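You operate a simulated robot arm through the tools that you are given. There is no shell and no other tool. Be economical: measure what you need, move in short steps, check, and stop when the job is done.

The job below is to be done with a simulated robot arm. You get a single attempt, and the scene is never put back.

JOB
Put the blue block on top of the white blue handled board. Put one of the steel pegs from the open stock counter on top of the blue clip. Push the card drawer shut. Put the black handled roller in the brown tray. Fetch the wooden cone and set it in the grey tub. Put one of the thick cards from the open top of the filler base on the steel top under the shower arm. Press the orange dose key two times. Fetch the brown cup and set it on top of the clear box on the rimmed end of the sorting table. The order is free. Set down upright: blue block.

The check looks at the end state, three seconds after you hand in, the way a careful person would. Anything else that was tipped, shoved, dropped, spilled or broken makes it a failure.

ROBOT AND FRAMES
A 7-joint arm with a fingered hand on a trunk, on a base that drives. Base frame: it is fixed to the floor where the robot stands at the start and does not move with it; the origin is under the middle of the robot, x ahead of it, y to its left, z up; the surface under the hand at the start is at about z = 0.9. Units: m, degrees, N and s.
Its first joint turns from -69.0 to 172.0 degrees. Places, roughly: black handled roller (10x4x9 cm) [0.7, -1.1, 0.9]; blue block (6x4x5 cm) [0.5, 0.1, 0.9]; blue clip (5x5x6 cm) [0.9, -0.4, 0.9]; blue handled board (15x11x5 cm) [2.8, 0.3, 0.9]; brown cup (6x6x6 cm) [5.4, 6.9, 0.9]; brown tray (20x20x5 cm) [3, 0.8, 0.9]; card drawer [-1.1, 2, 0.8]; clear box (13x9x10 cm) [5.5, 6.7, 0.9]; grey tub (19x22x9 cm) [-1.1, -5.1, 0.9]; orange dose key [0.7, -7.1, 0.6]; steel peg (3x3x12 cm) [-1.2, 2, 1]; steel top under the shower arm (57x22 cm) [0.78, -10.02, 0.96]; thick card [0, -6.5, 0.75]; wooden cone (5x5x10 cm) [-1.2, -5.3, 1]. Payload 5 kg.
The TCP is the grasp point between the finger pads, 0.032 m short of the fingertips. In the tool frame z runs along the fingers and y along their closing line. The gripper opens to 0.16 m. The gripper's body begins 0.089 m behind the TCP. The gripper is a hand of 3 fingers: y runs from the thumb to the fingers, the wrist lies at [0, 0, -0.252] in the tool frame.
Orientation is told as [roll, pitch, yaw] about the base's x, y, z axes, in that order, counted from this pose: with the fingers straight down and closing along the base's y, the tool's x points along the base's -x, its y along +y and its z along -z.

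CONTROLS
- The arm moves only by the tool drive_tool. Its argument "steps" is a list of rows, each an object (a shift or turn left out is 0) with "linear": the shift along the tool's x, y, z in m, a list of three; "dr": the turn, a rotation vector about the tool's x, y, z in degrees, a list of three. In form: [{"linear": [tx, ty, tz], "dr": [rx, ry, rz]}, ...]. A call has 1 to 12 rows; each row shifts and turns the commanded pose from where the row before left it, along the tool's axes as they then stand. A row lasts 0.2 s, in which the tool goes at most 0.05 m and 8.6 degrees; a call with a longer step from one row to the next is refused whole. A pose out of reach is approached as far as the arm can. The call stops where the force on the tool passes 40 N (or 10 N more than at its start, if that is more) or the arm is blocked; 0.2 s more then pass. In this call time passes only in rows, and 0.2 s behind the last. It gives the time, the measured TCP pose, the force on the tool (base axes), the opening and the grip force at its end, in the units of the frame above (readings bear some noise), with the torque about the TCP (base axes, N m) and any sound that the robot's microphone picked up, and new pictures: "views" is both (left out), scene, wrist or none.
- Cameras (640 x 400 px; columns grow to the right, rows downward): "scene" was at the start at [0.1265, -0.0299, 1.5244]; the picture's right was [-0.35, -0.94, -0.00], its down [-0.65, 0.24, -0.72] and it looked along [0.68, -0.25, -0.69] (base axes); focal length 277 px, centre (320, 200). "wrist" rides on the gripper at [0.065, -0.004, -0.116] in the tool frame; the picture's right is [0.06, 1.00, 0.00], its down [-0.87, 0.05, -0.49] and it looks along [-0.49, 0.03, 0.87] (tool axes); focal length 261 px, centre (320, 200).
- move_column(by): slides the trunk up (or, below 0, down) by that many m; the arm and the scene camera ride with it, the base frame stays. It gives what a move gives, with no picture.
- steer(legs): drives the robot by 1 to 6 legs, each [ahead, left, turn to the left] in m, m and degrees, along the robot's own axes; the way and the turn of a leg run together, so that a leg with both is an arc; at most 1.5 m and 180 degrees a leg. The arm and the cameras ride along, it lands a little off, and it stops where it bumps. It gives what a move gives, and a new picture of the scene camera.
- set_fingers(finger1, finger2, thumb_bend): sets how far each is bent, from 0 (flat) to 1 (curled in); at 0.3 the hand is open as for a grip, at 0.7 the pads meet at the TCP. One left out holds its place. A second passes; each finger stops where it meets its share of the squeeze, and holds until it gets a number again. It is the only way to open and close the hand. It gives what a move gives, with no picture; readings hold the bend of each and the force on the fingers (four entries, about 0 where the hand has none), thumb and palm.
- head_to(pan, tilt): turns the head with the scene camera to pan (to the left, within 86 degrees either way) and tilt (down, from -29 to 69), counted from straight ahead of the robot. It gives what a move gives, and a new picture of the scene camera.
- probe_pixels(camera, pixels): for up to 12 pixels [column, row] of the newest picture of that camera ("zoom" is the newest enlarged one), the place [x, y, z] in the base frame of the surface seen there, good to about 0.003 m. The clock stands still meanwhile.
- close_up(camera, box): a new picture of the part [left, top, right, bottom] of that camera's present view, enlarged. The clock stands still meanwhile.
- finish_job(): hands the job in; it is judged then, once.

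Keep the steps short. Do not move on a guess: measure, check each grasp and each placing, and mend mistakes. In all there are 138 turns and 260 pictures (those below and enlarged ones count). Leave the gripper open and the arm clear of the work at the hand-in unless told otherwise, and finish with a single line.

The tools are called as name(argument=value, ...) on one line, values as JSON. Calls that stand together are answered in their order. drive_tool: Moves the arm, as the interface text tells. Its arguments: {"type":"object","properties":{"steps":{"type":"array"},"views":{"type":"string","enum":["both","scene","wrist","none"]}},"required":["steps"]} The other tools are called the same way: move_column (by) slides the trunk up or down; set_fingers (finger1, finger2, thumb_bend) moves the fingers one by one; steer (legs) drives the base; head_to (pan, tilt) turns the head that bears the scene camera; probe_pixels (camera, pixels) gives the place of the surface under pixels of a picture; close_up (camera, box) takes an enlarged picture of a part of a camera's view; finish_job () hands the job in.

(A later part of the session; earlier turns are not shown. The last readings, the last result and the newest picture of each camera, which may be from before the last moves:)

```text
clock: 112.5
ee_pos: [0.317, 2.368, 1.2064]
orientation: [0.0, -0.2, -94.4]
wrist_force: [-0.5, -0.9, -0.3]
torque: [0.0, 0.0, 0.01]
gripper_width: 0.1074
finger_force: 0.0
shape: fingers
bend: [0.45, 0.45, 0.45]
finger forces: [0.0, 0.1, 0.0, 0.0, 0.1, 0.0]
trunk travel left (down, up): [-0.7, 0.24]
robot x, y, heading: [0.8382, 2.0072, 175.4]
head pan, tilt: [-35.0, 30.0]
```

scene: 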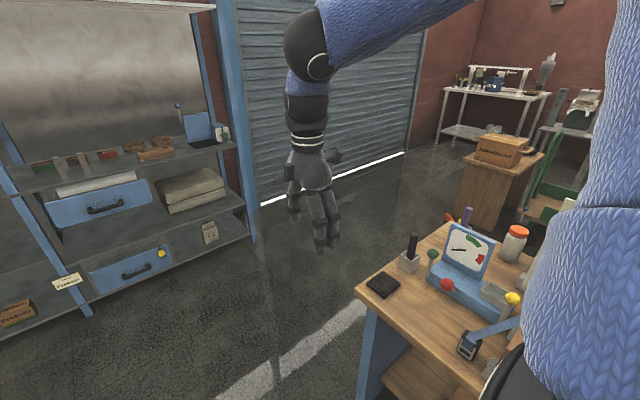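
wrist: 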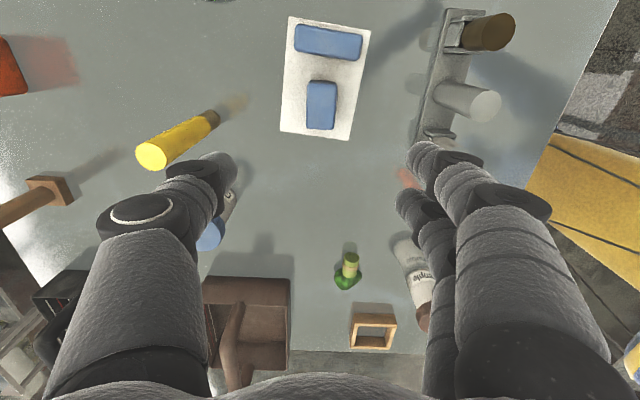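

The counter is ahead. Look straight at it, zoomed.

head_to(pan=0, tilt=25)

close_up(camera="scene", box=[240, 130, 496, 290])

```text
clock: 113.6
ee_pos: [0.3175, 2.3692, 1.2062]
orientation: [-0.1, -0.2, -94.5]
wrist_force: [-0.2, -0.2, 0.1]
torque: [0.01, 0.0, 0.0]
gripper_width: 0.1075
finger_force: 0.0
shape: fingers
bend: [0.45, 0.45, 0.45]
finger forces: [0.1, 0.0, 0.0, 0.1, 0.0, 0.0]
trunk travel left (down, up): [-0.7, 0.24]
robot x, y, heading: [0.834, 2.0103, 175.3]
head pan, tilt: [0.0, 25.0]
```

scene: 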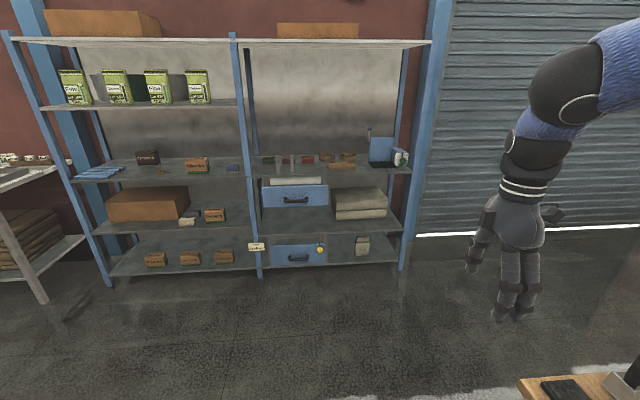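

```text
2.50 times, centred on (368, 210) of scene
```

zoom: 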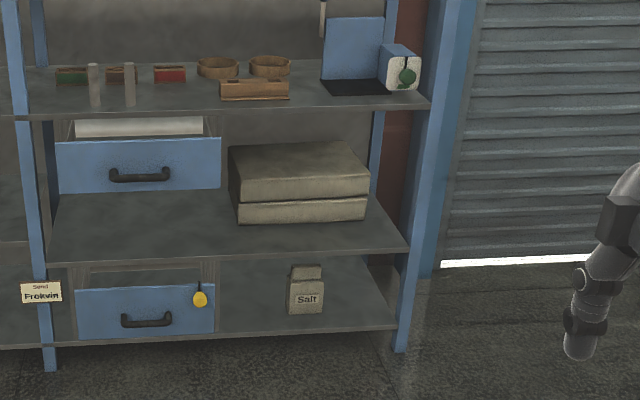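

Probe the pegs, drawer fronts, shelf edges and uprights.

probe_pixels(camera="zoom", pixels=[[95, 70], [95, 100], [130, 70], [130, 98], [100, 165], [200, 165], [140, 178], [100, 115], [20, 90], [65, 155], [140, 128], [145, 300]])

probe_pixels(camera="scene", pixels=[[330, 44], [245, 100], [405, 120], [330, 235], [330, 171], [345, 166], [335, 157], [308, 161], [380, 145], [245, 170]])

```text
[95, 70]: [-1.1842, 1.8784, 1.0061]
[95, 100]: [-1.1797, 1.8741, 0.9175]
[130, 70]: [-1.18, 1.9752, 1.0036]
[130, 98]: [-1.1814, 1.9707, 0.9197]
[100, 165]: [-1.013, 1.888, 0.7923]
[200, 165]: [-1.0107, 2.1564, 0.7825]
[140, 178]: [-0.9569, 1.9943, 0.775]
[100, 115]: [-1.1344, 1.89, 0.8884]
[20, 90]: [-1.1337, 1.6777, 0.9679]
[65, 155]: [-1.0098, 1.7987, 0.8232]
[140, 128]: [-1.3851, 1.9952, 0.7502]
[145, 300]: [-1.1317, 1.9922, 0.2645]
```

```text
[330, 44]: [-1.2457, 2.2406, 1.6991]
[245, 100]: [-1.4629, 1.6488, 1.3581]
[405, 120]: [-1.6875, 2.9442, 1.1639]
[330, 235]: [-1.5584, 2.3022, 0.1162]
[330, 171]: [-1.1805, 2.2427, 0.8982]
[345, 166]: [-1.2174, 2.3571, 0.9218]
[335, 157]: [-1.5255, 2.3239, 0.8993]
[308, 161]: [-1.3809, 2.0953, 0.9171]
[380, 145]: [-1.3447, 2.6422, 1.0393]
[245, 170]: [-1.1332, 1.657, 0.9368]
```

Card drawer front is at x −1.012, shelf edge −1.134, handle at (−0.957, 1.995, 0.775). Pegs at (−1.18, 1.975) and (−1.18, 1.877). Drive to about (−0.35, 1.63) facing −x.

steer(legs=[[0.6, 0, 4.6], [0.56, 0, 0], [0, 0.4, 0]])

```text
clock: 122.0
ee_pos: [-0.889, 1.9638, 1.2058]
orientation: [0.0, -0.1, -91.3]
wrist_force: [0.9, -0.5, 0.5]
torque: [0.05, 0.01, 0.0]
gripper_width: 0.1073
finger_force: 0.0
shape: fingers
bend: [0.45, 0.45, 0.45]
finger forces: [0.0, 0.0, 0.0, 0.0, 0.0, 0.0]
trunk travel left (down, up): [-0.7, 0.24]
robot x, y, heading: [-0.3494, 1.6348, 178.9]
head pan, tilt: [0.0, 25.0]
```

scene: 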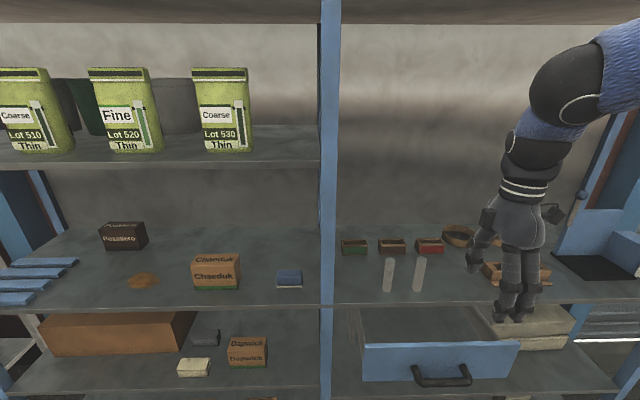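

Refine the handle and pegs from here; open the fingers to 0.3 for a stiff straight thumb.

probe_pixels(camera="scene", pixels=[[441, 381], [418, 378], [464, 376], [400, 365], [388, 262], [420, 262], [388, 285], [418, 285], [388, 259], [450, 300], [505, 360], [418, 299]])

set_fingers(finger1=0.3, finger2=0.3, thumb_bend=0.3)

drive_tool(steps=[{"linear": [0.01, 0.03, 0]}, {"linear": [0.01, 0.03, 0.0]}, {"linear": [0.01, 0, 0.045]}, {"linear": [0, 0, 0.045]}, {"linear": [0, 0, 0.045]}, {"linear": [0, 0, 0.045]}, {"linear": [0, 0, 0.045]}, {"linear": [0, 0, 0.045]}], views="both")

```text
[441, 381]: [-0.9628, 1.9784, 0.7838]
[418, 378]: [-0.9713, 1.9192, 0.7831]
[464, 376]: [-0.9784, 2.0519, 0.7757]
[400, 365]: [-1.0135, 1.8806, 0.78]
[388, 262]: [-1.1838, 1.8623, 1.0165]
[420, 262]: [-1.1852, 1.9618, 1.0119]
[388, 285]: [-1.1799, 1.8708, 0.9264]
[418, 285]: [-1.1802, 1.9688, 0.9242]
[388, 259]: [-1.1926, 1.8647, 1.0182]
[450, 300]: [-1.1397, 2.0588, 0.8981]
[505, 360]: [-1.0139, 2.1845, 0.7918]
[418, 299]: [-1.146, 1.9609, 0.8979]
```

```text
clock: 123.0
ee_pos: [-0.8895, 1.964, 1.2061]
orientation: [0.1, -0.2, -91.3]
wrist_force: [0.3, 0.5, -0.6]
torque: [0.01, -0.01, 0.0]
gripper_width: 0.1675
finger_force: 0.0
shape: fingers
bend: [0.3, 0.3, 0.3]
finger forces: [0.0, 0.0, 0.0, 0.0, 0.0, 0.0]
trunk travel left (down, up): [-0.7, 0.24]
robot x, y, heading: [-0.3514, 1.6349, 178.8]
head pan, tilt: [0.0, 25.0]
```

```text
clock: 124.8
ee_pos: [-0.8253, 1.9895, 0.9365]
orientation: [0.1, -0.3, -91.3]
wrist_force: [0.2, 0.6, 0.1]
torque: [-0.01, -0.04, 0.0]
gripper_width: 0.168
finger_force: 0.0
shape: fingers
bend: [0.3, 0.3, 0.3]
finger forces: [0.0, 0.0, 0.0, 0.0, 0.0, 0.0]
trunk travel left (down, up): [-0.7, 0.24]
robot x, y, heading: [-0.3503, 1.6333, 178.8]
head pan, tilt: [0.0, 25.0]
```

scene: 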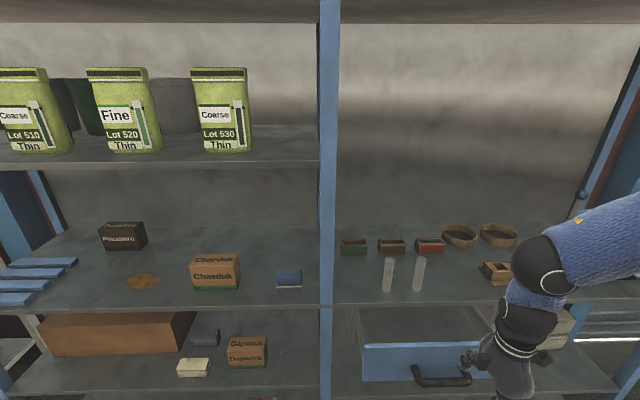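
wrist: 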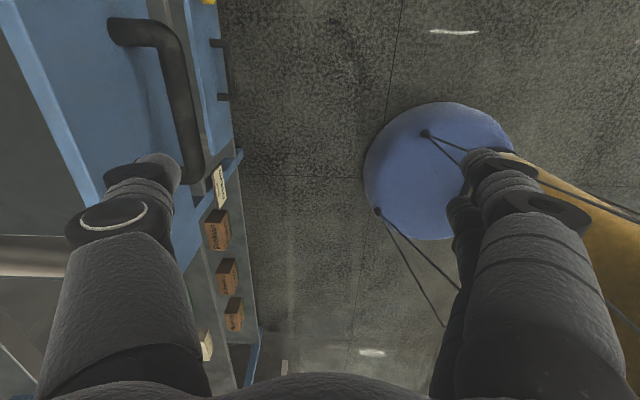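

Check thumb-tip clearance to the handle.

probe_pixels(camera="wrist", pixels=[[155, 162], [168, 175], [188, 150], [175, 80], [130, 30], [140, 165]])

```text
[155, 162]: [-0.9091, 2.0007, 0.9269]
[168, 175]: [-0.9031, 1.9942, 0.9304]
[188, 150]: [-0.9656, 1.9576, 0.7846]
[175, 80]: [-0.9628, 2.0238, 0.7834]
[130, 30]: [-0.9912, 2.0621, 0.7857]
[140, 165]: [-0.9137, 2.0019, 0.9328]
```

Gap ~4 cm. Descend 0.145, then approach.

drive_tool(steps=[{"linear": [-0.003, 0, 0.04]}, {"linear": [0, 0, 0.04]}, {"linear": [0, 0, 0.04]}, {"linear": [0, 0, 0.025]}, {"linear": [0, -0.015, 0]}, {"linear": [0, -0.015, 0]}], views="wrist")

```text
clock: 126.2
ee_pos: [-0.8586, 1.9873, 0.792]
orientation: [-0.1, -0.2, -91.2]
wrist_force: [-0.4, 1.0, -0.3]
torque: [0.02, -0.06, 0.02]
gripper_width: 0.167
finger_force: 0.5
shape: fingers
bend: [0.3, 0.3, 0.3]
finger forces: [0.0, 0.0, 0.1, 0.0, 0.4, 0.0]
trunk travel left (down, up): [-0.7, 0.24]
robot x, y, heading: [-0.3504, 1.6347, 178.8]
head pan, tilt: [0.0, 25.0]
```

wrist: 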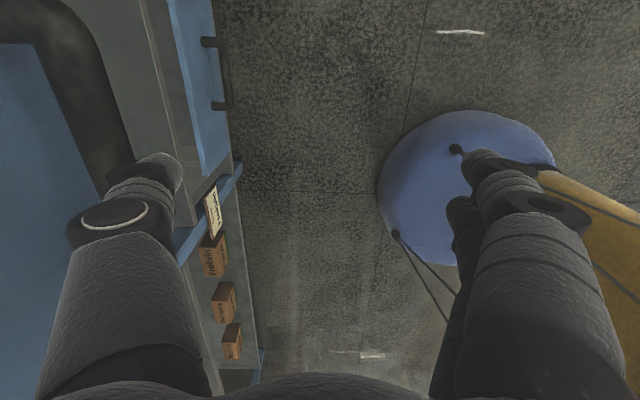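

Thumb just touching the handle. Push.

drive_tool(steps=[{"linear": [0, -0.015, 0]}, {"linear": [0, -0.015, 0]}, {"linear": [0, -0.015, 0]}, {"linear": [0, -0.015, 0]}, {"linear": [0, -0.015, 0]}, {"linear": [0, -0.012, 0]}], views="both")

probe_pixels(camera="scene", pixels=[[385, 345], [385, 355], [400, 340], [370, 350]])

```text
clock: 127.6
ee_pos: [-0.9484, 1.9915, 0.7909]
orientation: [0.0, -0.1, -91.4]
wrist_force: [1.2, -0.7, 0.4]
torque: [0.04, -0.02, 0.01]
gripper_width: 0.1669
finger_force: 0.0
shape: fingers
bend: [0.3, 0.3, 0.3]
finger forces: [0.2, 0.0, 0.1, 0.1, 0.5, 0.0]
trunk travel left (down, up): [-0.7, 0.24]
robot x, y, heading: [-0.3513, 1.6316, 178.6]
head pan, tilt: [0.0, 25.0]
```

scene: 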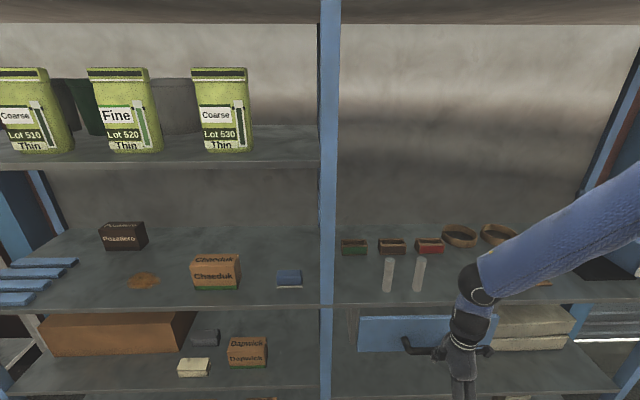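
wrist: 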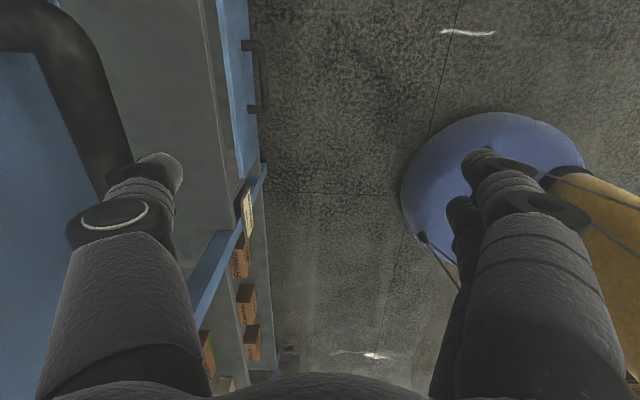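

```text
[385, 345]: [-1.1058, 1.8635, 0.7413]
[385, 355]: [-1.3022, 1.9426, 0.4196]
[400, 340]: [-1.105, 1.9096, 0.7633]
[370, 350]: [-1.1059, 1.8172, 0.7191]
```

Front at −1.105; keep pushing gently to the stop.

drive_tool(steps=[{"linear": [0, -0.01, 0]}, {"linear": [0, -0.008, 0]}, {"linear": [0, -0.006, 0]}, {"linear": [0, -0.005, 0]}], views="none")

```text
clock: 128.6
ee_pos: [-0.9748, 1.9905, 0.7896]
orientation: [0.2, -0.3, -91.3]
wrist_force: [4.1, -1.1, -1.1]
torque: [-0.01, -0.18, 0.05]
gripper_width: 0.1634
finger_force: 1.4
shape: fingers
bend: [0.3, 0.3, 0.31]
finger forces: [0.1, 0.1, 0.1, 0.0, 4.2, 0.0]
trunk travel left (down, up): [-0.7, 0.24]
robot x, y, heading: [-0.3508, 1.6338, 178.7]
head pan, tilt: [0.0, 25.0]
```

drive_tool(steps=[{"linear": [0, -0.006, 0]}, {"linear": [0, -0.006, 0]}], views="scene")

probe_pixels(camera="scene", pixels=[[385, 335], [370, 340], [418, 299], [365, 327]])

close_up(camera="scene", box=[330, 270, 490, 370])

```text
clock: 129.2
ee_pos: [-0.9863, 1.9917, 0.7899]
orientation: [0.0, -0.1, -91.3]
wrist_force: [19.7, -0.7, 6.7]
torque: [-0.02, 0.24, -0.01]
gripper_width: 0.1516
finger_force: 9.8
shape: fingers
bend: [0.3, 0.3, 0.34]
finger forces: [0.0, 0.1, 0.0, 0.1, 19.8, 0.0]
trunk travel left (down, up): [-0.7, 0.24]
robot x, y, heading: [-0.3489, 1.6317, 178.8]
head pan, tilt: [0.0, 25.0]
```

scene: 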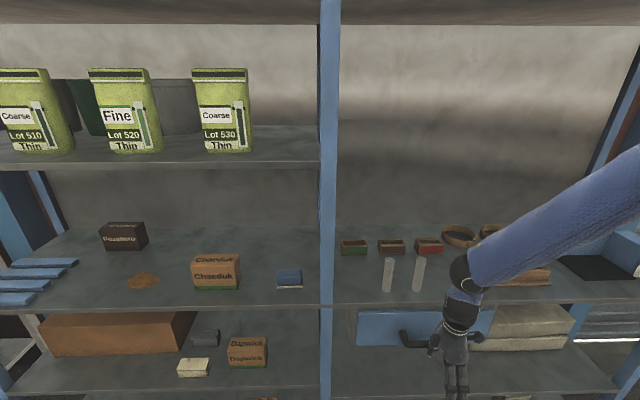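

```text
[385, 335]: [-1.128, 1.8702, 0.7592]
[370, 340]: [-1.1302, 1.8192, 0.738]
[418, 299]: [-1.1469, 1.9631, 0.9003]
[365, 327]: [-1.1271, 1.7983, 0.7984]
```

```text
4.00 times, centred on (410, 320) of scene
```

zoom: 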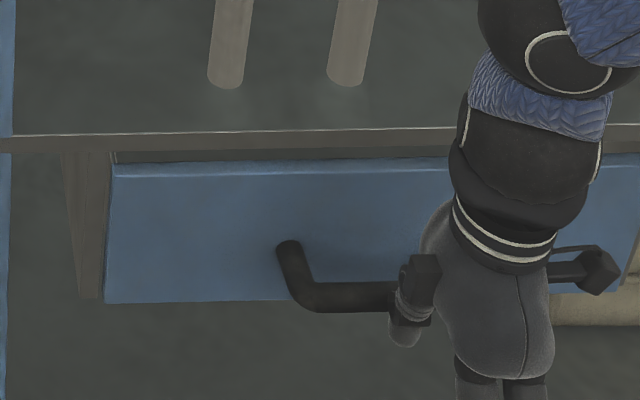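

Drawer is at its stop (front x −1.128). Withdraw, raise and go over the right peg (−1.195, 1.966).

drive_tool(steps=[{"linear": [0, 0.02, 0]}, {"linear": [0, 0.04, 0]}, {"linear": [0, 0, -0.048]}, {"linear": [0, 0, -0.048]}, {"linear": [0, 0, -0.048]}, {"linear": [0, 0, -0.048]}, {"linear": [0, 0, -0.048]}, {"linear": [0, 0, -0.048]}, {"linear": [0, 0, -0.048]}, {"linear": [-0.02, -0.045, 0]}, {"linear": [-0.01, -0.045, 0]}, {"linear": [0, -0.045, 0]}], views="none")

drive_tool(steps=[{"linear": [0, -0.045, 0]}, {"linear": [0, -0.045, 0]}, {"linear": [0, -0.03, 0]}], views="both")

```text
clock: 131.8
ee_pos: [-1.0641, 1.9666, 1.1231]
orientation: [0.0, -0.3, -91.4]
wrist_force: [-1.1, -0.2, 0.1]
torque: [0.01, -0.04, -0.01]
gripper_width: 0.1679
finger_force: 0.1
shape: fingers
bend: [0.3, 0.3, 0.3]
finger forces: [0.0, 0.0, 0.0, 0.0, 0.0, 0.1]
trunk travel left (down, up): [-0.7, 0.24]
robot x, y, heading: [-0.3492, 1.6315, 178.7]
head pan, tilt: [0.0, 25.0]
```

```text
clock: 132.6
ee_pos: [-1.1827, 1.967, 1.1273]
orientation: [0.1, -0.2, -91.3]
wrist_force: [0.6, 0.2, 0.7]
torque: [0.0, -0.01, 0.01]
gripper_width: 0.1678
finger_force: 0.0
shape: fingers
bend: [0.3, 0.3, 0.3]
finger forces: [0.1, 0.1, 0.1, 0.1, 0.0, 0.0]
trunk travel left (down, up): [-0.7, 0.24]
robot x, y, heading: [-0.3508, 1.6374, 178.7]
head pan, tilt: [0.0, 25.0]
```

scene: 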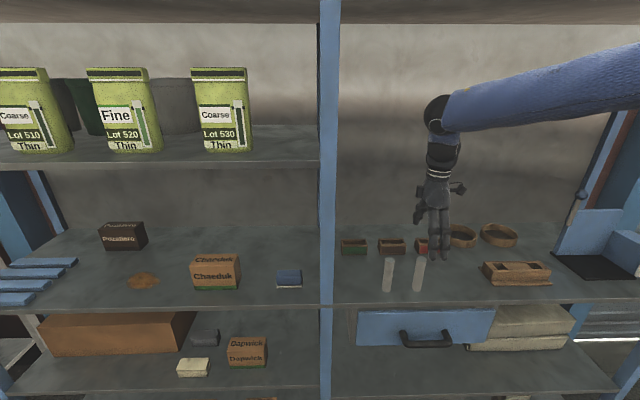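
wrist: 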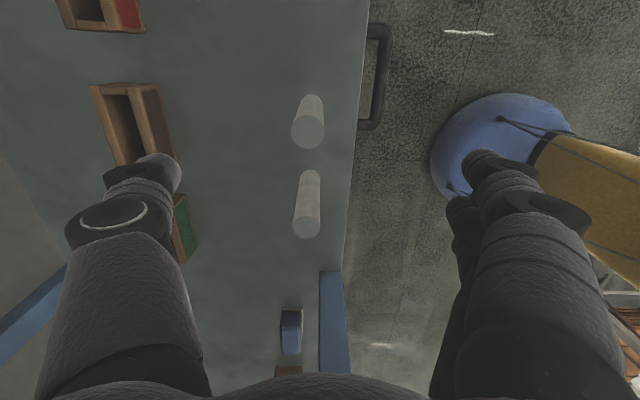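

Probe peg tops in the wrist picture.

probe_pixels(camera="wrist", pixels=[[308, 132], [296, 130], [320, 130], [308, 142], [306, 226], [130, 95], [165, 155], [190, 230]])

```text
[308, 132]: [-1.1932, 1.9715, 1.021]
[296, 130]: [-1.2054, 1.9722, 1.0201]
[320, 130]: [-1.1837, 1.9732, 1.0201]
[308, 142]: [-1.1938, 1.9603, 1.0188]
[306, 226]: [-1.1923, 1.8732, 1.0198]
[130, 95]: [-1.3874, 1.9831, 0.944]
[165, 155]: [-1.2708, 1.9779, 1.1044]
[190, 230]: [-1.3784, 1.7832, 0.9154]
```

Descend to z ≈ 0.97 centred on (−1.194, 1.9715) and grip.

drive_tool(steps=[{"linear": [0.005, -0.011, 0.03]}, {"linear": [0, 0, 0.04]}, {"linear": [0, 0, 0.04]}, {"linear": [0, 0, 0.03]}, {"linear": [0, 0, 0.017]}], views="wrist")

set_fingers(finger1=0.72, finger2=0.72, thumb_bend=0.72)

```text
clock: 133.8
ee_pos: [-1.1919, 1.9745, 0.9687]
orientation: [0.0, -0.2, -91.3]
wrist_force: [-1.0, -0.8, 0.4]
torque: [0.0, 0.0, 0.0]
gripper_width: 0.1678
finger_force: 0.1
shape: fingers
bend: [0.3, 0.3, 0.3]
finger forces: [0.0, 0.1, 0.1, 0.0, 0.0, 0.0]
trunk travel left (down, up): [-0.7, 0.24]
robot x, y, heading: [-0.3497, 1.6329, 178.8]
head pan, tilt: [0.0, 25.0]
```

wrist: 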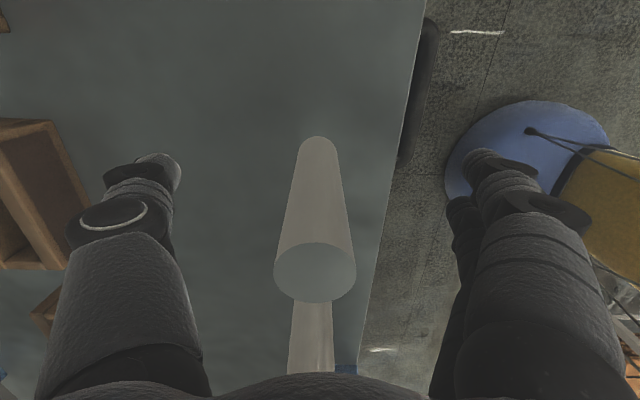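

```text
clock: 134.8
ee_pos: [-1.1923, 1.9739, 0.971]
orientation: [-0.1, -0.2, -91.3]
wrist_force: [-0.3, -0.9, 0.1]
torque: [0.02, 0.04, 0.0]
gripper_width: 0.0261
finger_force: 14.6
shape: fingers
bend: [0.69, 0.68, 0.67]
finger forces: [5.9, 8.4, 0.0, 0.0, 13.8, 0.0]
trunk travel left (down, up): [-0.7, 0.24]
robot x, y, heading: [-0.3494, 1.6325, 178.6]
head pan, tilt: [0.0, 25.0]
```

Gripped (2.6 cm, 14 N). Lift and check.

drive_tool(steps=[{"linear": [0, 0, -0.03]}, {"linear": [0, 0, -0.045]}, {"linear": [0, 0, -0.045]}, {"linear": [0, 0, -0.045]}, {"linear": [0, 0, -0.045]}, {"linear": [0, 0.045, 0]}, {"linear": [0, 0.045, 0]}, {"linear": [0, 0.045, 0]}, {"linear": [0, 0.045, 0]}, {"linear": [0, 0.045, 0]}, {"linear": [0, 0.045, 0]}, {"linear": [0, 0.03, 0]}], views="both")

```text
clock: 137.4
ee_pos: [-0.8948, 1.9642, 1.178]
orientation: [-0.2, -0.3, -91.3]
wrist_force: [-0.4, 0.3, 0.1]
torque: [-0.04, 0.03, 0.0]
gripper_width: 0.0261
finger_force: 13.8
shape: fingers
bend: [0.7, 0.68, 0.67]
finger forces: [5.7, 8.2, 0.0, 0.1, 13.3, 0.0]
trunk travel left (down, up): [-0.7, 0.24]
robot x, y, heading: [-0.3504, 1.6293, 178.7]
head pan, tilt: [0.0, 25.0]
```

scene: 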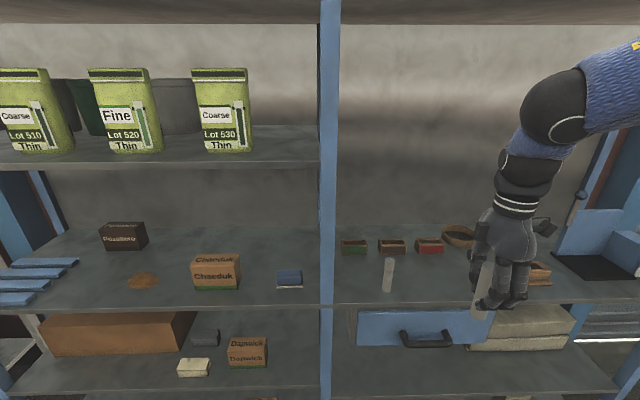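
wrist: 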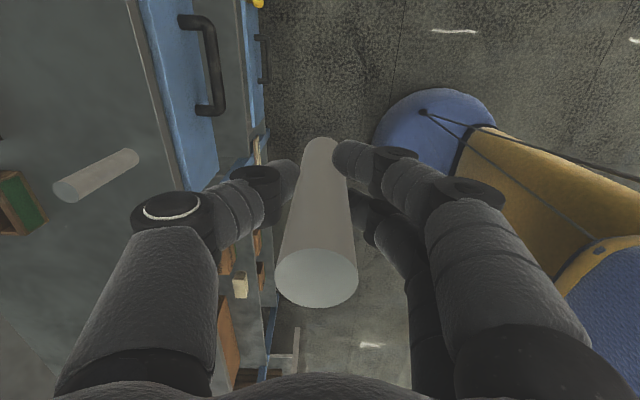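

Peg is held. Turn left 180 and drive to table 1 in front of the clip, stopping short to look.

steer(legs=[[0, 0, 90], [0, 0, 91], [0, -0.9, 0], [0, -0.93, 0]])

head_to(pan=-15, tilt=30)

```text
clock: 154.3
ee_pos: [0.064, -0.5876, 1.1772]
orientation: [0.1, -0.3, 85.6]
wrist_force: [0.4, -0.2, -1.7]
torque: [0.02, 0.02, 0.01]
gripper_width: 0.0254
finger_force: 12.4
shape: fingers
bend: [0.7, 0.69, 0.68]
finger forces: [5.6, 6.9, 0.1, 0.1, 12.1, 0.0]
trunk travel left (down, up): [-0.7, 0.24]
robot x, y, heading: [-0.4598, -0.2266, -4.4]
head pan, tilt: [0.0, 25.0]
```

scene: 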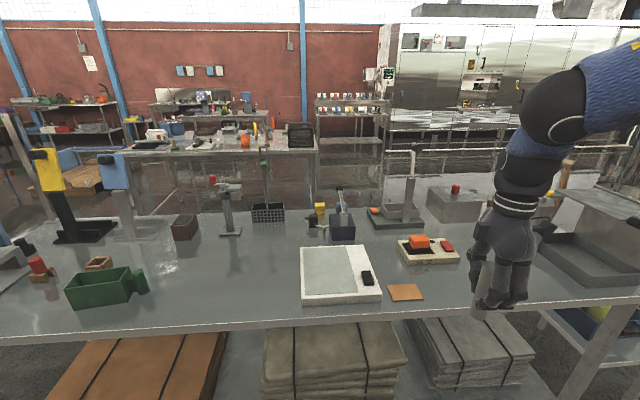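

```text
clock: 155.1
ee_pos: [0.0645, -0.587, 1.1783]
orientation: [0.0, -0.2, 85.5]
wrist_force: [0.1, -0.2, -1.5]
torque: [0.0, -0.04, -0.02]
gripper_width: 0.0256
finger_force: 12.0
shape: fingers
bend: [0.7, 0.69, 0.68]
finger forces: [5.5, 6.9, 0.1, 0.1, 12.2, 0.1]
trunk travel left (down, up): [-0.7, 0.24]
robot x, y, heading: [-0.4627, -0.2271, -4.7]
head pan, tilt: [-15.0, 30.0]
```

scene: 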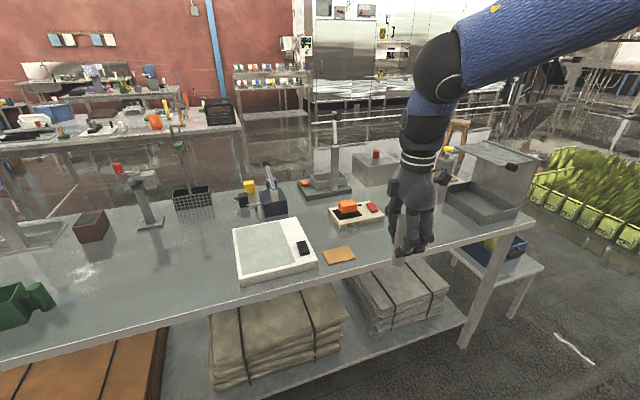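

steer(legs=[[0.3, 0.03, 4.6], [0.15, 0.0, 0]])

close_up(camera="scene", box=[180, 150, 340, 250])

```text
clock: 158.2
ee_pos: [0.5569, -0.5236, 1.1769]
orientation: [0.2, -0.2, 90.2]
wrist_force: [0.3, -0.6, -1.3]
torque: [0.0, 0.05, -0.01]
gripper_width: 0.0257
finger_force: 12.4
shape: fingers
bend: [0.7, 0.69, 0.68]
finger forces: [5.6, 7.1, 0.1, 0.0, 12.2, 0.0]
trunk travel left (down, up): [-0.7, 0.24]
robot x, y, heading: [0.0023, -0.2056, -0.1]
head pan, tilt: [-15.0, 30.0]
```

scene: 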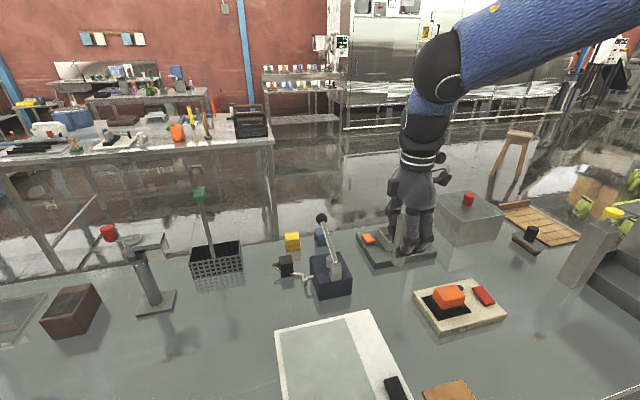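

```text
4.00 times, centred on (260, 200) of scene
```

zoom: 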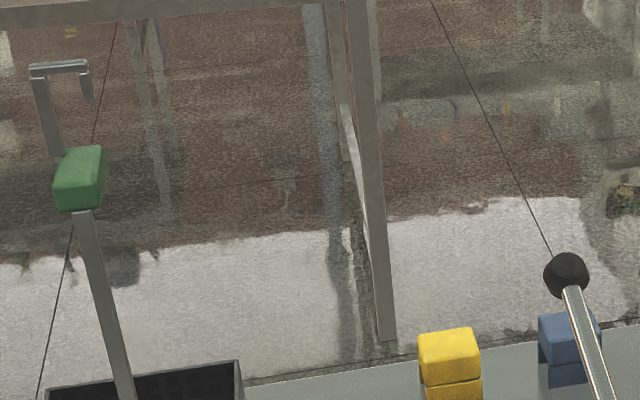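

close_up(camera="scene", box=[264, 205, 376, 275])

probe_pixels(camera="zoom", pixels=[[305, 145], [305, 200], [330, 75], [400, 240], [340, 140], [160, 190], [110, 320], [290, 145], [320, 165], [420, 340], [270, 340], [155, 230]])

```text
5.71 times, centred on (320, 240) of scene
```

zoom: 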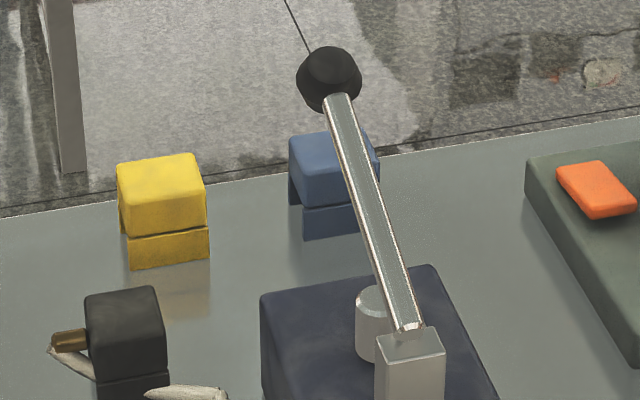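

```text
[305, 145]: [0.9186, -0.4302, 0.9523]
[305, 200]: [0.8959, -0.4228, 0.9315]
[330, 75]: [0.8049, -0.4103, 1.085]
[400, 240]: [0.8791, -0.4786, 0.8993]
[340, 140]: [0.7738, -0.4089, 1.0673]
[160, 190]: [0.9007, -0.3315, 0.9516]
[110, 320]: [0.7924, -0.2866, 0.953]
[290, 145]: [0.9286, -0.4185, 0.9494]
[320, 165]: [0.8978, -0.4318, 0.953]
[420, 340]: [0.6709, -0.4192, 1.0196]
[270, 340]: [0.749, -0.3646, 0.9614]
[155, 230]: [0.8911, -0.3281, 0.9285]
```

Clip is a flat-topped block, top z 0.953, centre about (0.92, −0.443); lever ball at (0.805, −0.41, 1.09) is close, so I'll close along y (yaw 0). Raise and rotate first.

drive_tool(steps=[{"linear": [0, 0, -0.01], "dr": [0, 0, 8.2]}, {"linear": [0, 0, -0.01], "dr": [0, 0, 8.2]}, {"linear": [0, 0, -0.01], "dr": [0, 0, 8.2]}, {"linear": [0, 0, -0.01], "dr": [0, 0, 8.2]}, {"linear": [0, 0, -0.01], "dr": [0, 0, 8.2]}, {"linear": [0, 0, -0.01], "dr": [0, 0, 8.2]}, {"linear": [0, 0, -0.01], "dr": [0, 0, 8.2]}, {"linear": [0, 0, -0.01], "dr": [0, 0, 8.2]}, {"dr": [0, 0, 8.2]}, {"dr": [0, 0, 8.2]}, {"dr": [0, 0, 8.2]}], views="wrist")

```text
clock: 160.6
ee_pos: [0.5558, -0.5231, 1.2592]
orientation: [0.3, 0.0, -0.3]
wrist_force: [1.0, -0.3, -1.1]
torque: [-0.01, 0.02, -0.03]
gripper_width: 0.0256
finger_force: 12.7
shape: fingers
bend: [0.7, 0.69, 0.68]
finger forces: [5.6, 7.0, 0.0, 0.1, 12.2, 0.0]
trunk travel left (down, up): [-0.7, 0.24]
robot x, y, heading: [-0.0005, -0.2085, 0.3]
head pan, tilt: [-15.0, 30.0]
```

wrist: 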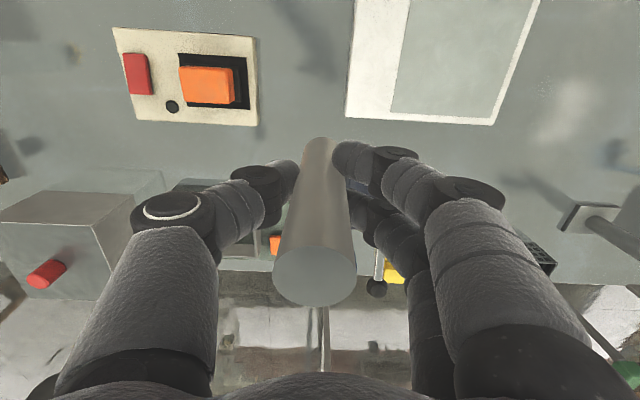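

Now move to y −0.443, then forward to x ≈ 0.918.

drive_tool(steps=[{"linear": [0, 0.04, 0]}, {"linear": [0, 0.04, 0]}, {"linear": [-0.046, 0, 0]}, {"linear": [-0.046, 0, 0]}, {"linear": [-0.046, 0, 0]}, {"linear": [-0.046, 0, 0]}, {"linear": [-0.046, 0, 0]}, {"linear": [-0.046, 0, 0]}, {"linear": [-0.046, 0, 0]}, {"linear": [-0.04, 0, 0]}], views="both")

```text
clock: 162.8
ee_pos: [0.857, -0.485, 1.2241]
orientation: [0.9, -0.6, 0.0]
wrist_force: [0.1, 0.1, -1.3]
torque: [0.01, 0.0, 0.03]
gripper_width: 0.0256
finger_force: 13.0
shape: fingers
bend: [0.7, 0.69, 0.68]
finger forces: [5.5, 7.6, 0.1, 0.0, 12.1, 0.0]
out of reach, approached as far as the arm can: row 8, 9, 10
trunk travel left (down, up): [-0.7, 0.24]
robot x, y, heading: [0.0019, -0.2042, 0.3]
head pan, tilt: [-15.0, 30.0]
```

scene: 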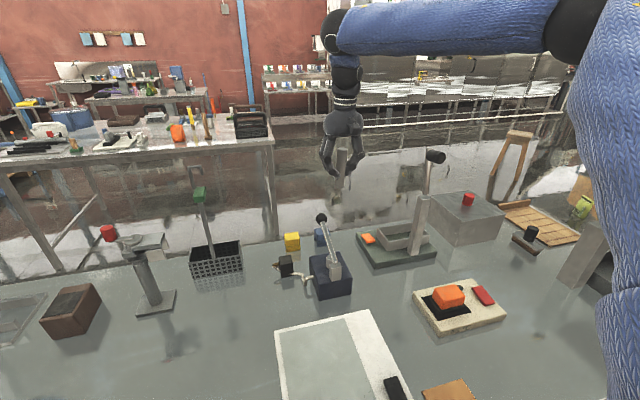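
wrist: 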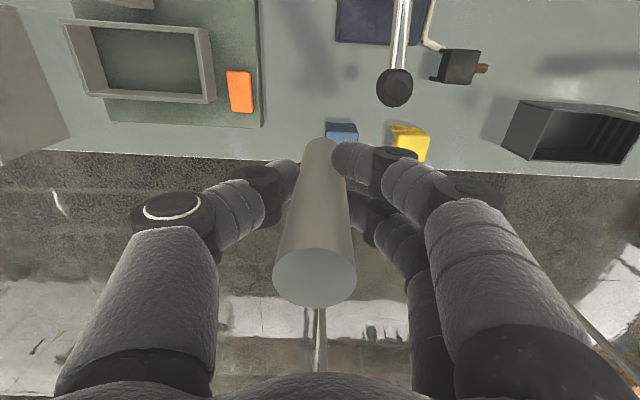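

Reach limit at this height; raise the trunk 0.2 m so the arm works lower relative to the shoulder, and check the table edge distance.

move_column(by=0.2)

head_to(pan=0, tilt=65)

probe_pixels(camera="scene", pixels=[[320, 380], [320, 340], [320, 300], [320, 260], [320, 220], [200, 380], [200, 320]])

```text
clock: 165.0
ee_pos: [0.8562, -0.4834, 1.4258]
orientation: [0.8, -0.7, 0.1]
wrist_force: [0.2, 0.3, -0.8]
torque: [0.01, 0.02, 0.0]
gripper_width: 0.0252
finger_force: 12.6
shape: fingers
bend: [0.7, 0.69, 0.68]
finger forces: [5.4, 7.6, 0.1, 0.2, 12.1, 0.0]
trunk travel left (down, up): [-0.9, 0.04]
robot x, y, heading: [-0.003, -0.211, 0.2]
head pan, tilt: [-15.0, 30.0]
```

```text
clock: 166.0
ee_pos: [0.8564, -0.4831, 1.4249]
orientation: [0.8, -0.7, -0.1]
wrist_force: [0.8, 0.2, -1.4]
torque: [-0.01, 0.01, 0.0]
gripper_width: 0.0254
finger_force: 12.4
shape: fingers
bend: [0.7, 0.69, 0.68]
finger forces: [5.4, 7.6, 0.0, 0.0, 12.1, 0.0]
trunk travel left (down, up): [-0.9, 0.04]
robot x, y, heading: [-0.0007, -0.2068, 0.1]
head pan, tilt: [0.0, 65.0]
```

scene: 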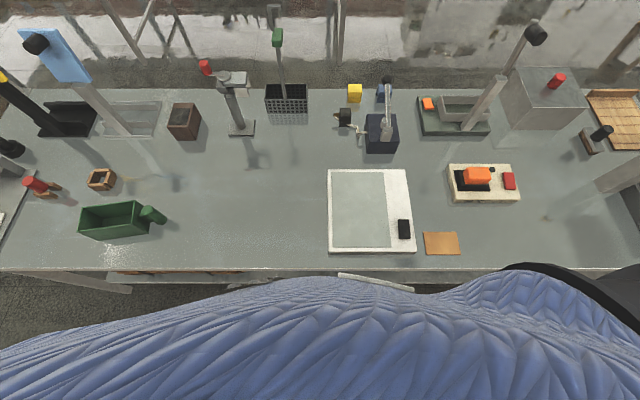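

```text
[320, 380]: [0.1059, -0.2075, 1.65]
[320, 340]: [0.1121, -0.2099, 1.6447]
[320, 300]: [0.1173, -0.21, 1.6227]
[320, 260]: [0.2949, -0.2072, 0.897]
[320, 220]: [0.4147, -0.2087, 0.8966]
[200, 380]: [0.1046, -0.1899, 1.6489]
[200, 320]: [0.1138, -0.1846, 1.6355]
```

Now lower 0.19 m (peg stays above the lever ball) and see the reach.

drive_tool(steps=[{"linear": [0, 0, 0.045]}, {"linear": [0, 0, 0.045]}, {"linear": [0, 0, 0.045]}, {"linear": [0, 0, 0.045]}], views="none")

```text
clock: 167.0
ee_pos: [0.8591, -0.4852, 1.2441]
orientation: [0.9, -0.7, -0.1]
wrist_force: [0.5, 0.0, -1.0]
torque: [0.02, -0.01, -0.01]
gripper_width: 0.0253
finger_force: 12.4
shape: fingers
bend: [0.7, 0.69, 0.68]
finger forces: [5.3, 7.7, 0.0, 0.1, 11.9, 0.0]
trunk travel left (down, up): [-0.9, 0.04]
robot x, y, heading: [0.0023, -0.2041, -0.1]
head pan, tilt: [0.0, 65.0]
```

Probe the clip from this higher view for its exact centre, while shifting toward it.

drive_tool(steps=[{"linear": [-0.02, 0.014, 0], "dr": [0.9, 0.7, 0]}, {"linear": [-0.02, 0.014, 0]}, {"linear": [-0.019, 0.014, 0]}], views="wrist")

close_up(camera="scene", box=[340, 70, 420, 120])

```text
clock: 167.8
ee_pos: [0.8738, -0.4726, 1.2576]
orientation: [0.1, -0.2, 0.0]
wrist_force: [0.4, 0.4, -0.9]
torque: [-0.01, -0.01, -0.02]
gripper_width: 0.0254
finger_force: 13.0
shape: fingers
bend: [0.7, 0.69, 0.68]
finger forces: [5.3, 7.6, 0.0, 0.0, 12.0, 0.0]
out of reach, approached as far as the arm can: row 1, 2, 3
trunk travel left (down, up): [-0.9, 0.04]
robot x, y, heading: [0.0051, -0.2076, 0.0]
head pan, tilt: [0.0, 65.0]
```

wrist: 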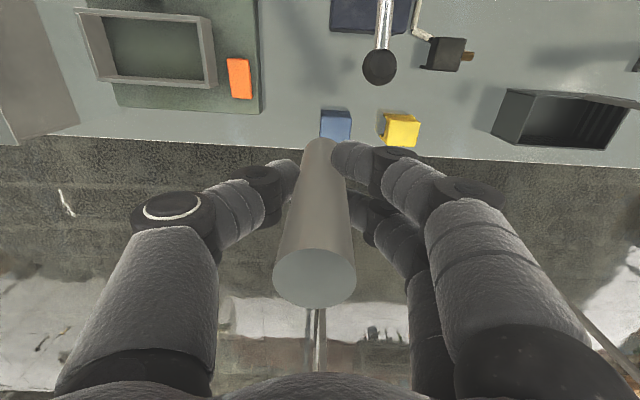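

```text
8.00 times, centred on (380, 95) of scene
```

zoom: 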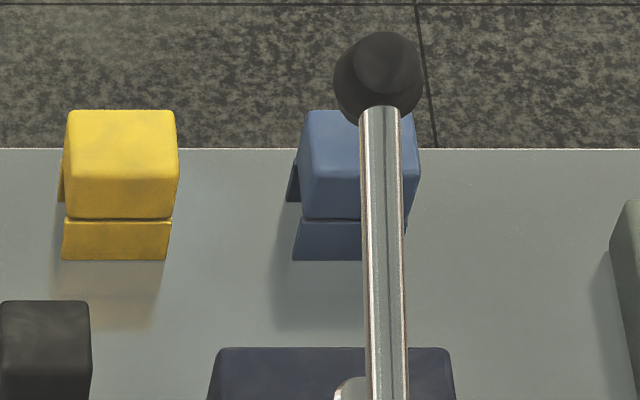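

The limit is angular (arm wants targets to its right). I'll retract the tool, turn the base 22° left so the clip lies at −37°, then extend again.

drive_tool(steps=[{"linear": [0.04, -0.02, 0]}, {"linear": [0.04, -0.02, 0]}, {"linear": [0.04, -0.02, 0]}, {"linear": [0.04, -0.02, 0]}, {"linear": [0.04, -0.02, 0]}, {"linear": [0.04, -0.02, 0]}, {"linear": [0.04, -0.02, 0]}], views="none")

steer(legs=[[0, 0, 22]])

head_to(pan=-35, tilt=50)

```text
clock: 169.4
ee_pos: [0.59, -0.613, 1.2569]
orientation: [0.1, -0.1, 0.0]
wrist_force: [-0.3, 0.4, -0.6]
torque: [0.0, -0.06, -0.01]
gripper_width: 0.0246
finger_force: 12.3
shape: fingers
bend: [0.7, 0.69, 0.68]
finger forces: [4.9, 7.9, 0.1, 0.0, 11.7, 0.1]
trunk travel left (down, up): [-0.9, 0.04]
robot x, y, heading: [0.0044, -0.2104, 0.0]
head pan, tilt: [0.0, 65.0]
```

```text
clock: 170.9
ee_pos: [0.6994, -0.3697, 1.2564]
orientation: [-0.1, -0.1, 21.4]
wrist_force: [-0.3, -0.8, -0.7]
torque: [-0.05, 0.03, 0.02]
gripper_width: 0.0247
finger_force: 12.2
shape: fingers
bend: [0.7, 0.69, 0.68]
finger forces: [4.5, 7.9, 0.1, 0.0, 11.8, 0.1]
trunk travel left (down, up): [-0.9, 0.04]
robot x, y, heading: [0.0022, -0.2074, 21.9]
head pan, tilt: [0.0, 65.0]
```

scene: 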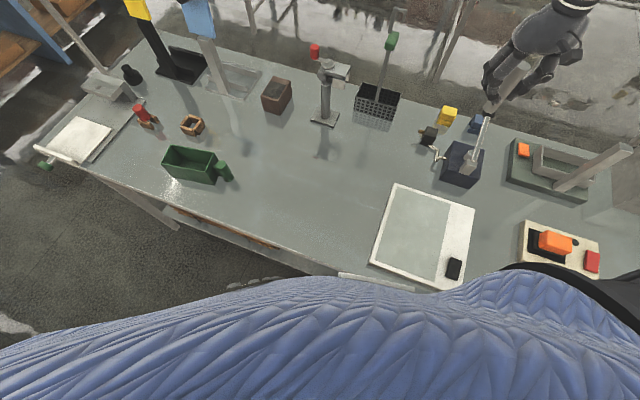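

```text
clock: 171.9
ee_pos: [0.699, -0.3698, 1.2565]
orientation: [0.1, 0.0, 21.4]
wrist_force: [-1.1, -0.2, -0.9]
torque: [-0.03, 0.02, -0.01]
gripper_width: 0.0245
finger_force: 12.2
shape: fingers
bend: [0.7, 0.69, 0.68]
finger forces: [4.5, 7.8, 0.1, 0.0, 11.7, 0.0]
trunk travel left (down, up): [-0.9, 0.04]
robot x, y, heading: [0.0011, -0.2103, 21.7]
head pan, tilt: [-35.0, 50.0]
```

scene: 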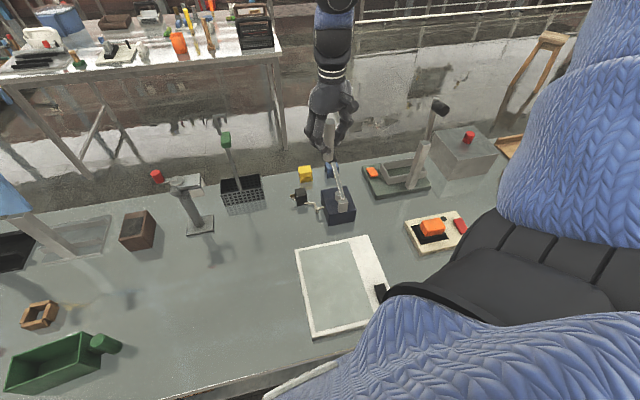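

Extend toward the clip: tool x −0.177, y −0.148.

drive_tool(steps=[{"linear": [-0.0354, -0.0296, 0]}, {"linear": [-0.0354, -0.0296, 0]}, {"linear": [-0.0354, -0.0296, 0]}, {"linear": [-0.0354, -0.0296, 0]}, {"linear": [-0.0354, -0.0296, 0]}], views="both")

```text
clock: 173.1
ee_pos: [0.9162, -0.44, 1.2577]
orientation: [-0.1, 0.2, 21.4]
wrist_force: [0.4, 0.5, -1.0]
torque: [0.0, 0.05, 0.0]
gripper_width: 0.0247
finger_force: 12.4
shape: fingers
bend: [0.7, 0.69, 0.68]
finger forces: [4.8, 8.1, 0.1, 0.1, 11.9, 0.1]
trunk travel left (down, up): [-0.9, 0.04]
robot x, y, heading: [0.0012, -0.2069, 21.6]
head pan, tilt: [-35.0, 50.0]
```

scene: 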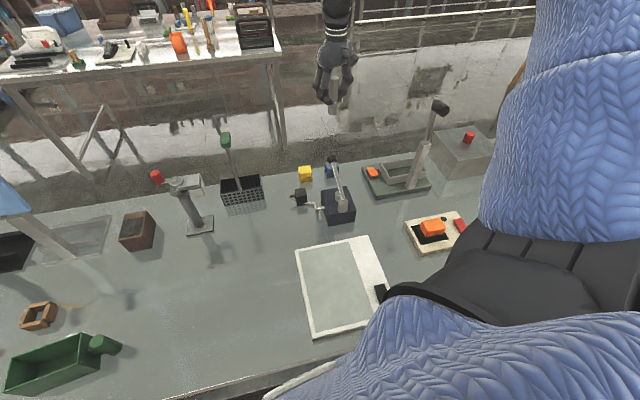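
wrist: 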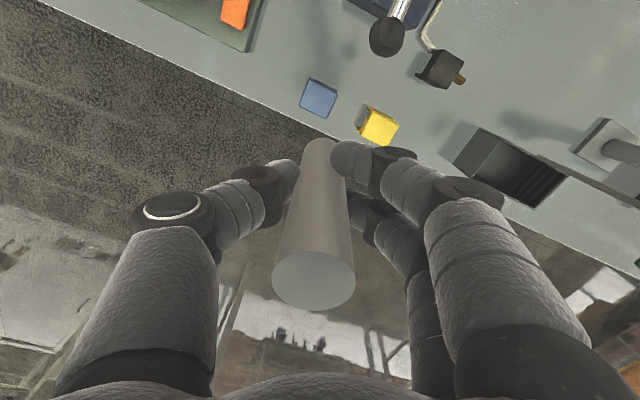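

Reached. Now the clip top is visible in the wrist picture at (319,95); measure it.

close_up(camera="wrist", box=[280, 60, 360, 110])

probe_pixels(camera="wrist", pixels=[[308, 80], [336, 87], [332, 112], [303, 104], [320, 97], [387, 50], [315, 150], [314, 280], [300, 180], [340, 180]])

```text
8.00 times, centred on (320, 85) of wrist
```

zoom: 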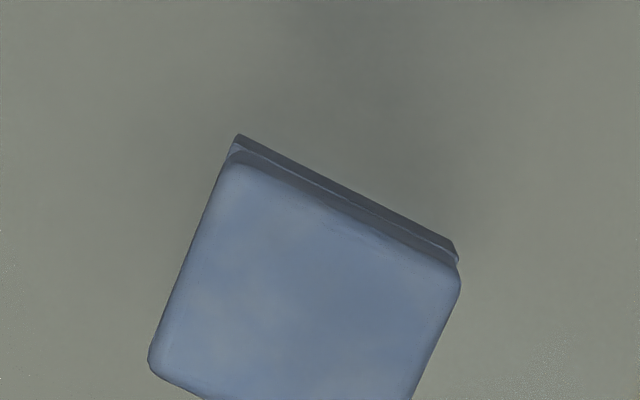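

```text
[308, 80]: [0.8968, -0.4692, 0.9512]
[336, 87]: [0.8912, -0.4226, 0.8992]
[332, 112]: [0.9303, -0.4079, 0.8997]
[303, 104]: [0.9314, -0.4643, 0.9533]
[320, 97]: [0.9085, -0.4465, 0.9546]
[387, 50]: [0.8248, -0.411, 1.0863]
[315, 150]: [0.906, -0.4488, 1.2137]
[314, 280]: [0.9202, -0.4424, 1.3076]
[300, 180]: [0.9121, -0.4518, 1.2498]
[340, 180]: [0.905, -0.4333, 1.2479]
```

Clip centre ≈ (0.913, −0.447). Peg is vertical. Shift slightly and descend to ~1 cm above.

drive_tool(steps=[{"linear": [0.0075, -0.001, 0.04]}, {"linear": [0, 0, 0.045]}, {"linear": [0, 0, 0.045]}, {"linear": [0, 0, 0.045]}, {"linear": [0, 0, 0.03]}, {"linear": [0, 0, 0.015]}], views="both")

```text
clock: 174.5
ee_pos: [0.9098, -0.4451, 1.0391]
orientation: [0.0, 0.0, 21.5]
wrist_force: [0.3, 0.3, -0.7]
torque: [0.0, 0.0, 0.05]
gripper_width: 0.0245
finger_force: 12.2
shape: fingers
bend: [0.7, 0.69, 0.68]
finger forces: [4.6, 8.1, 0.0, 0.1, 11.7, 0.1]
trunk travel left (down, up): [-0.9, 0.04]
robot x, y, heading: [0.0055, -0.2041, 21.8]
head pan, tilt: [-35.0, 50.0]
```

scene: 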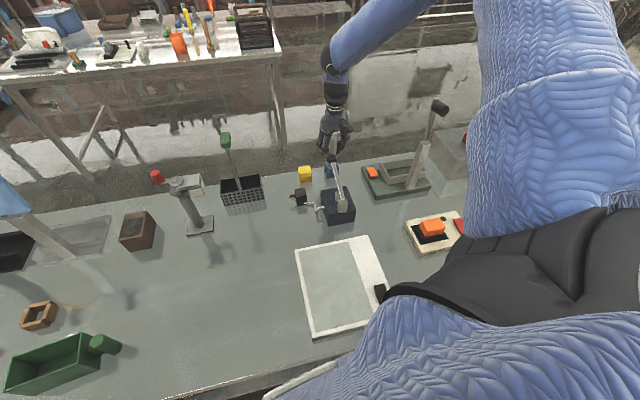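
wrist: 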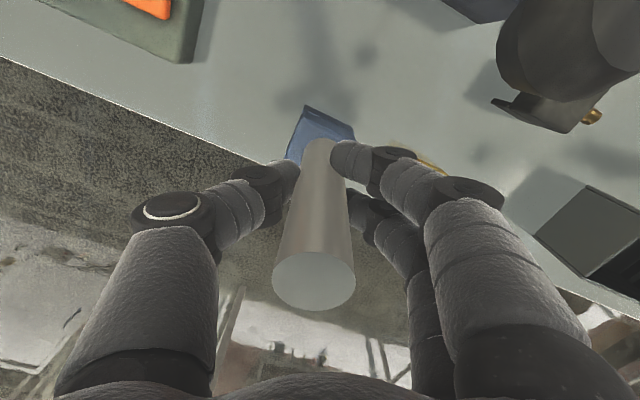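

Good alignment. Zoom to check, then lower to contact.

close_up(camera="wrist", box=[256, 90, 384, 170])

probe_pixels(camera="zoom", pixels=[[250, 95], [310, 110], [410, 165], [470, 195], [200, 260], [165, 330], [320, 270]])

```text
5.00 times, centred on (320, 130) of wrist
```

zoom: 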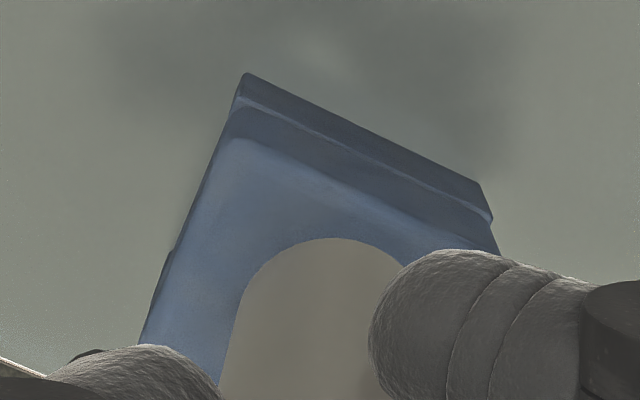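

```text
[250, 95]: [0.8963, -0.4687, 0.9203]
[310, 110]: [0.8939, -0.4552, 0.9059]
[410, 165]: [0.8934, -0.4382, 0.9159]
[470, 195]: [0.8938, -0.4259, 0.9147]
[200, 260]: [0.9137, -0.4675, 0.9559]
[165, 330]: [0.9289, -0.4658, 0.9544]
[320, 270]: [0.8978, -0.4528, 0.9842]
```

Peg is ~6 mm short in x; shift, then lower.

drive_tool(steps=[{"linear": [-0.0065, 0, 0]}, {"linear": [0, 0, 0.005]}, {"linear": [0, 0, 0.003]}, {"linear": [0, 0, 0.002]}], views="none")

drive_tool(steps=[{"linear": [0, 0, 0.002]}], views="none")

```text
clock: 175.5
ee_pos: [0.9174, -0.4438, 1.0267]
orientation: [-0.1, 0.0, 21.4]
wrist_force: [-0.4, -0.3, -1.0]
torque: [0.0, 0.01, 0.03]
gripper_width: 0.0247
finger_force: 12.3
shape: fingers
bend: [0.7, 0.69, 0.68]
finger forces: [4.6, 8.1, 0.1, 0.0, 11.6, 0.0]
trunk travel left (down, up): [-0.9, 0.04]
robot x, y, heading: [-0.0006, -0.2061, 21.8]
head pan, tilt: [-35.0, 50.0]
```

```text
clock: 175.9
ee_pos: [0.9175, -0.4447, 1.0253]
orientation: [-0.1, 0.0, 21.4]
wrist_force: [0.7, -0.2, -0.9]
torque: [0.04, 0.01, 0.0]
gripper_width: 0.0248
finger_force: 12.1
shape: fingers
bend: [0.7, 0.69, 0.68]
finger forces: [4.6, 8.0, 0.0, 0.0, 11.7, 0.1]
trunk travel left (down, up): [-0.9, 0.04]
robot x, y, heading: [0.0042, -0.2072, 21.5]
head pan, tilt: [-35.0, 50.0]
```

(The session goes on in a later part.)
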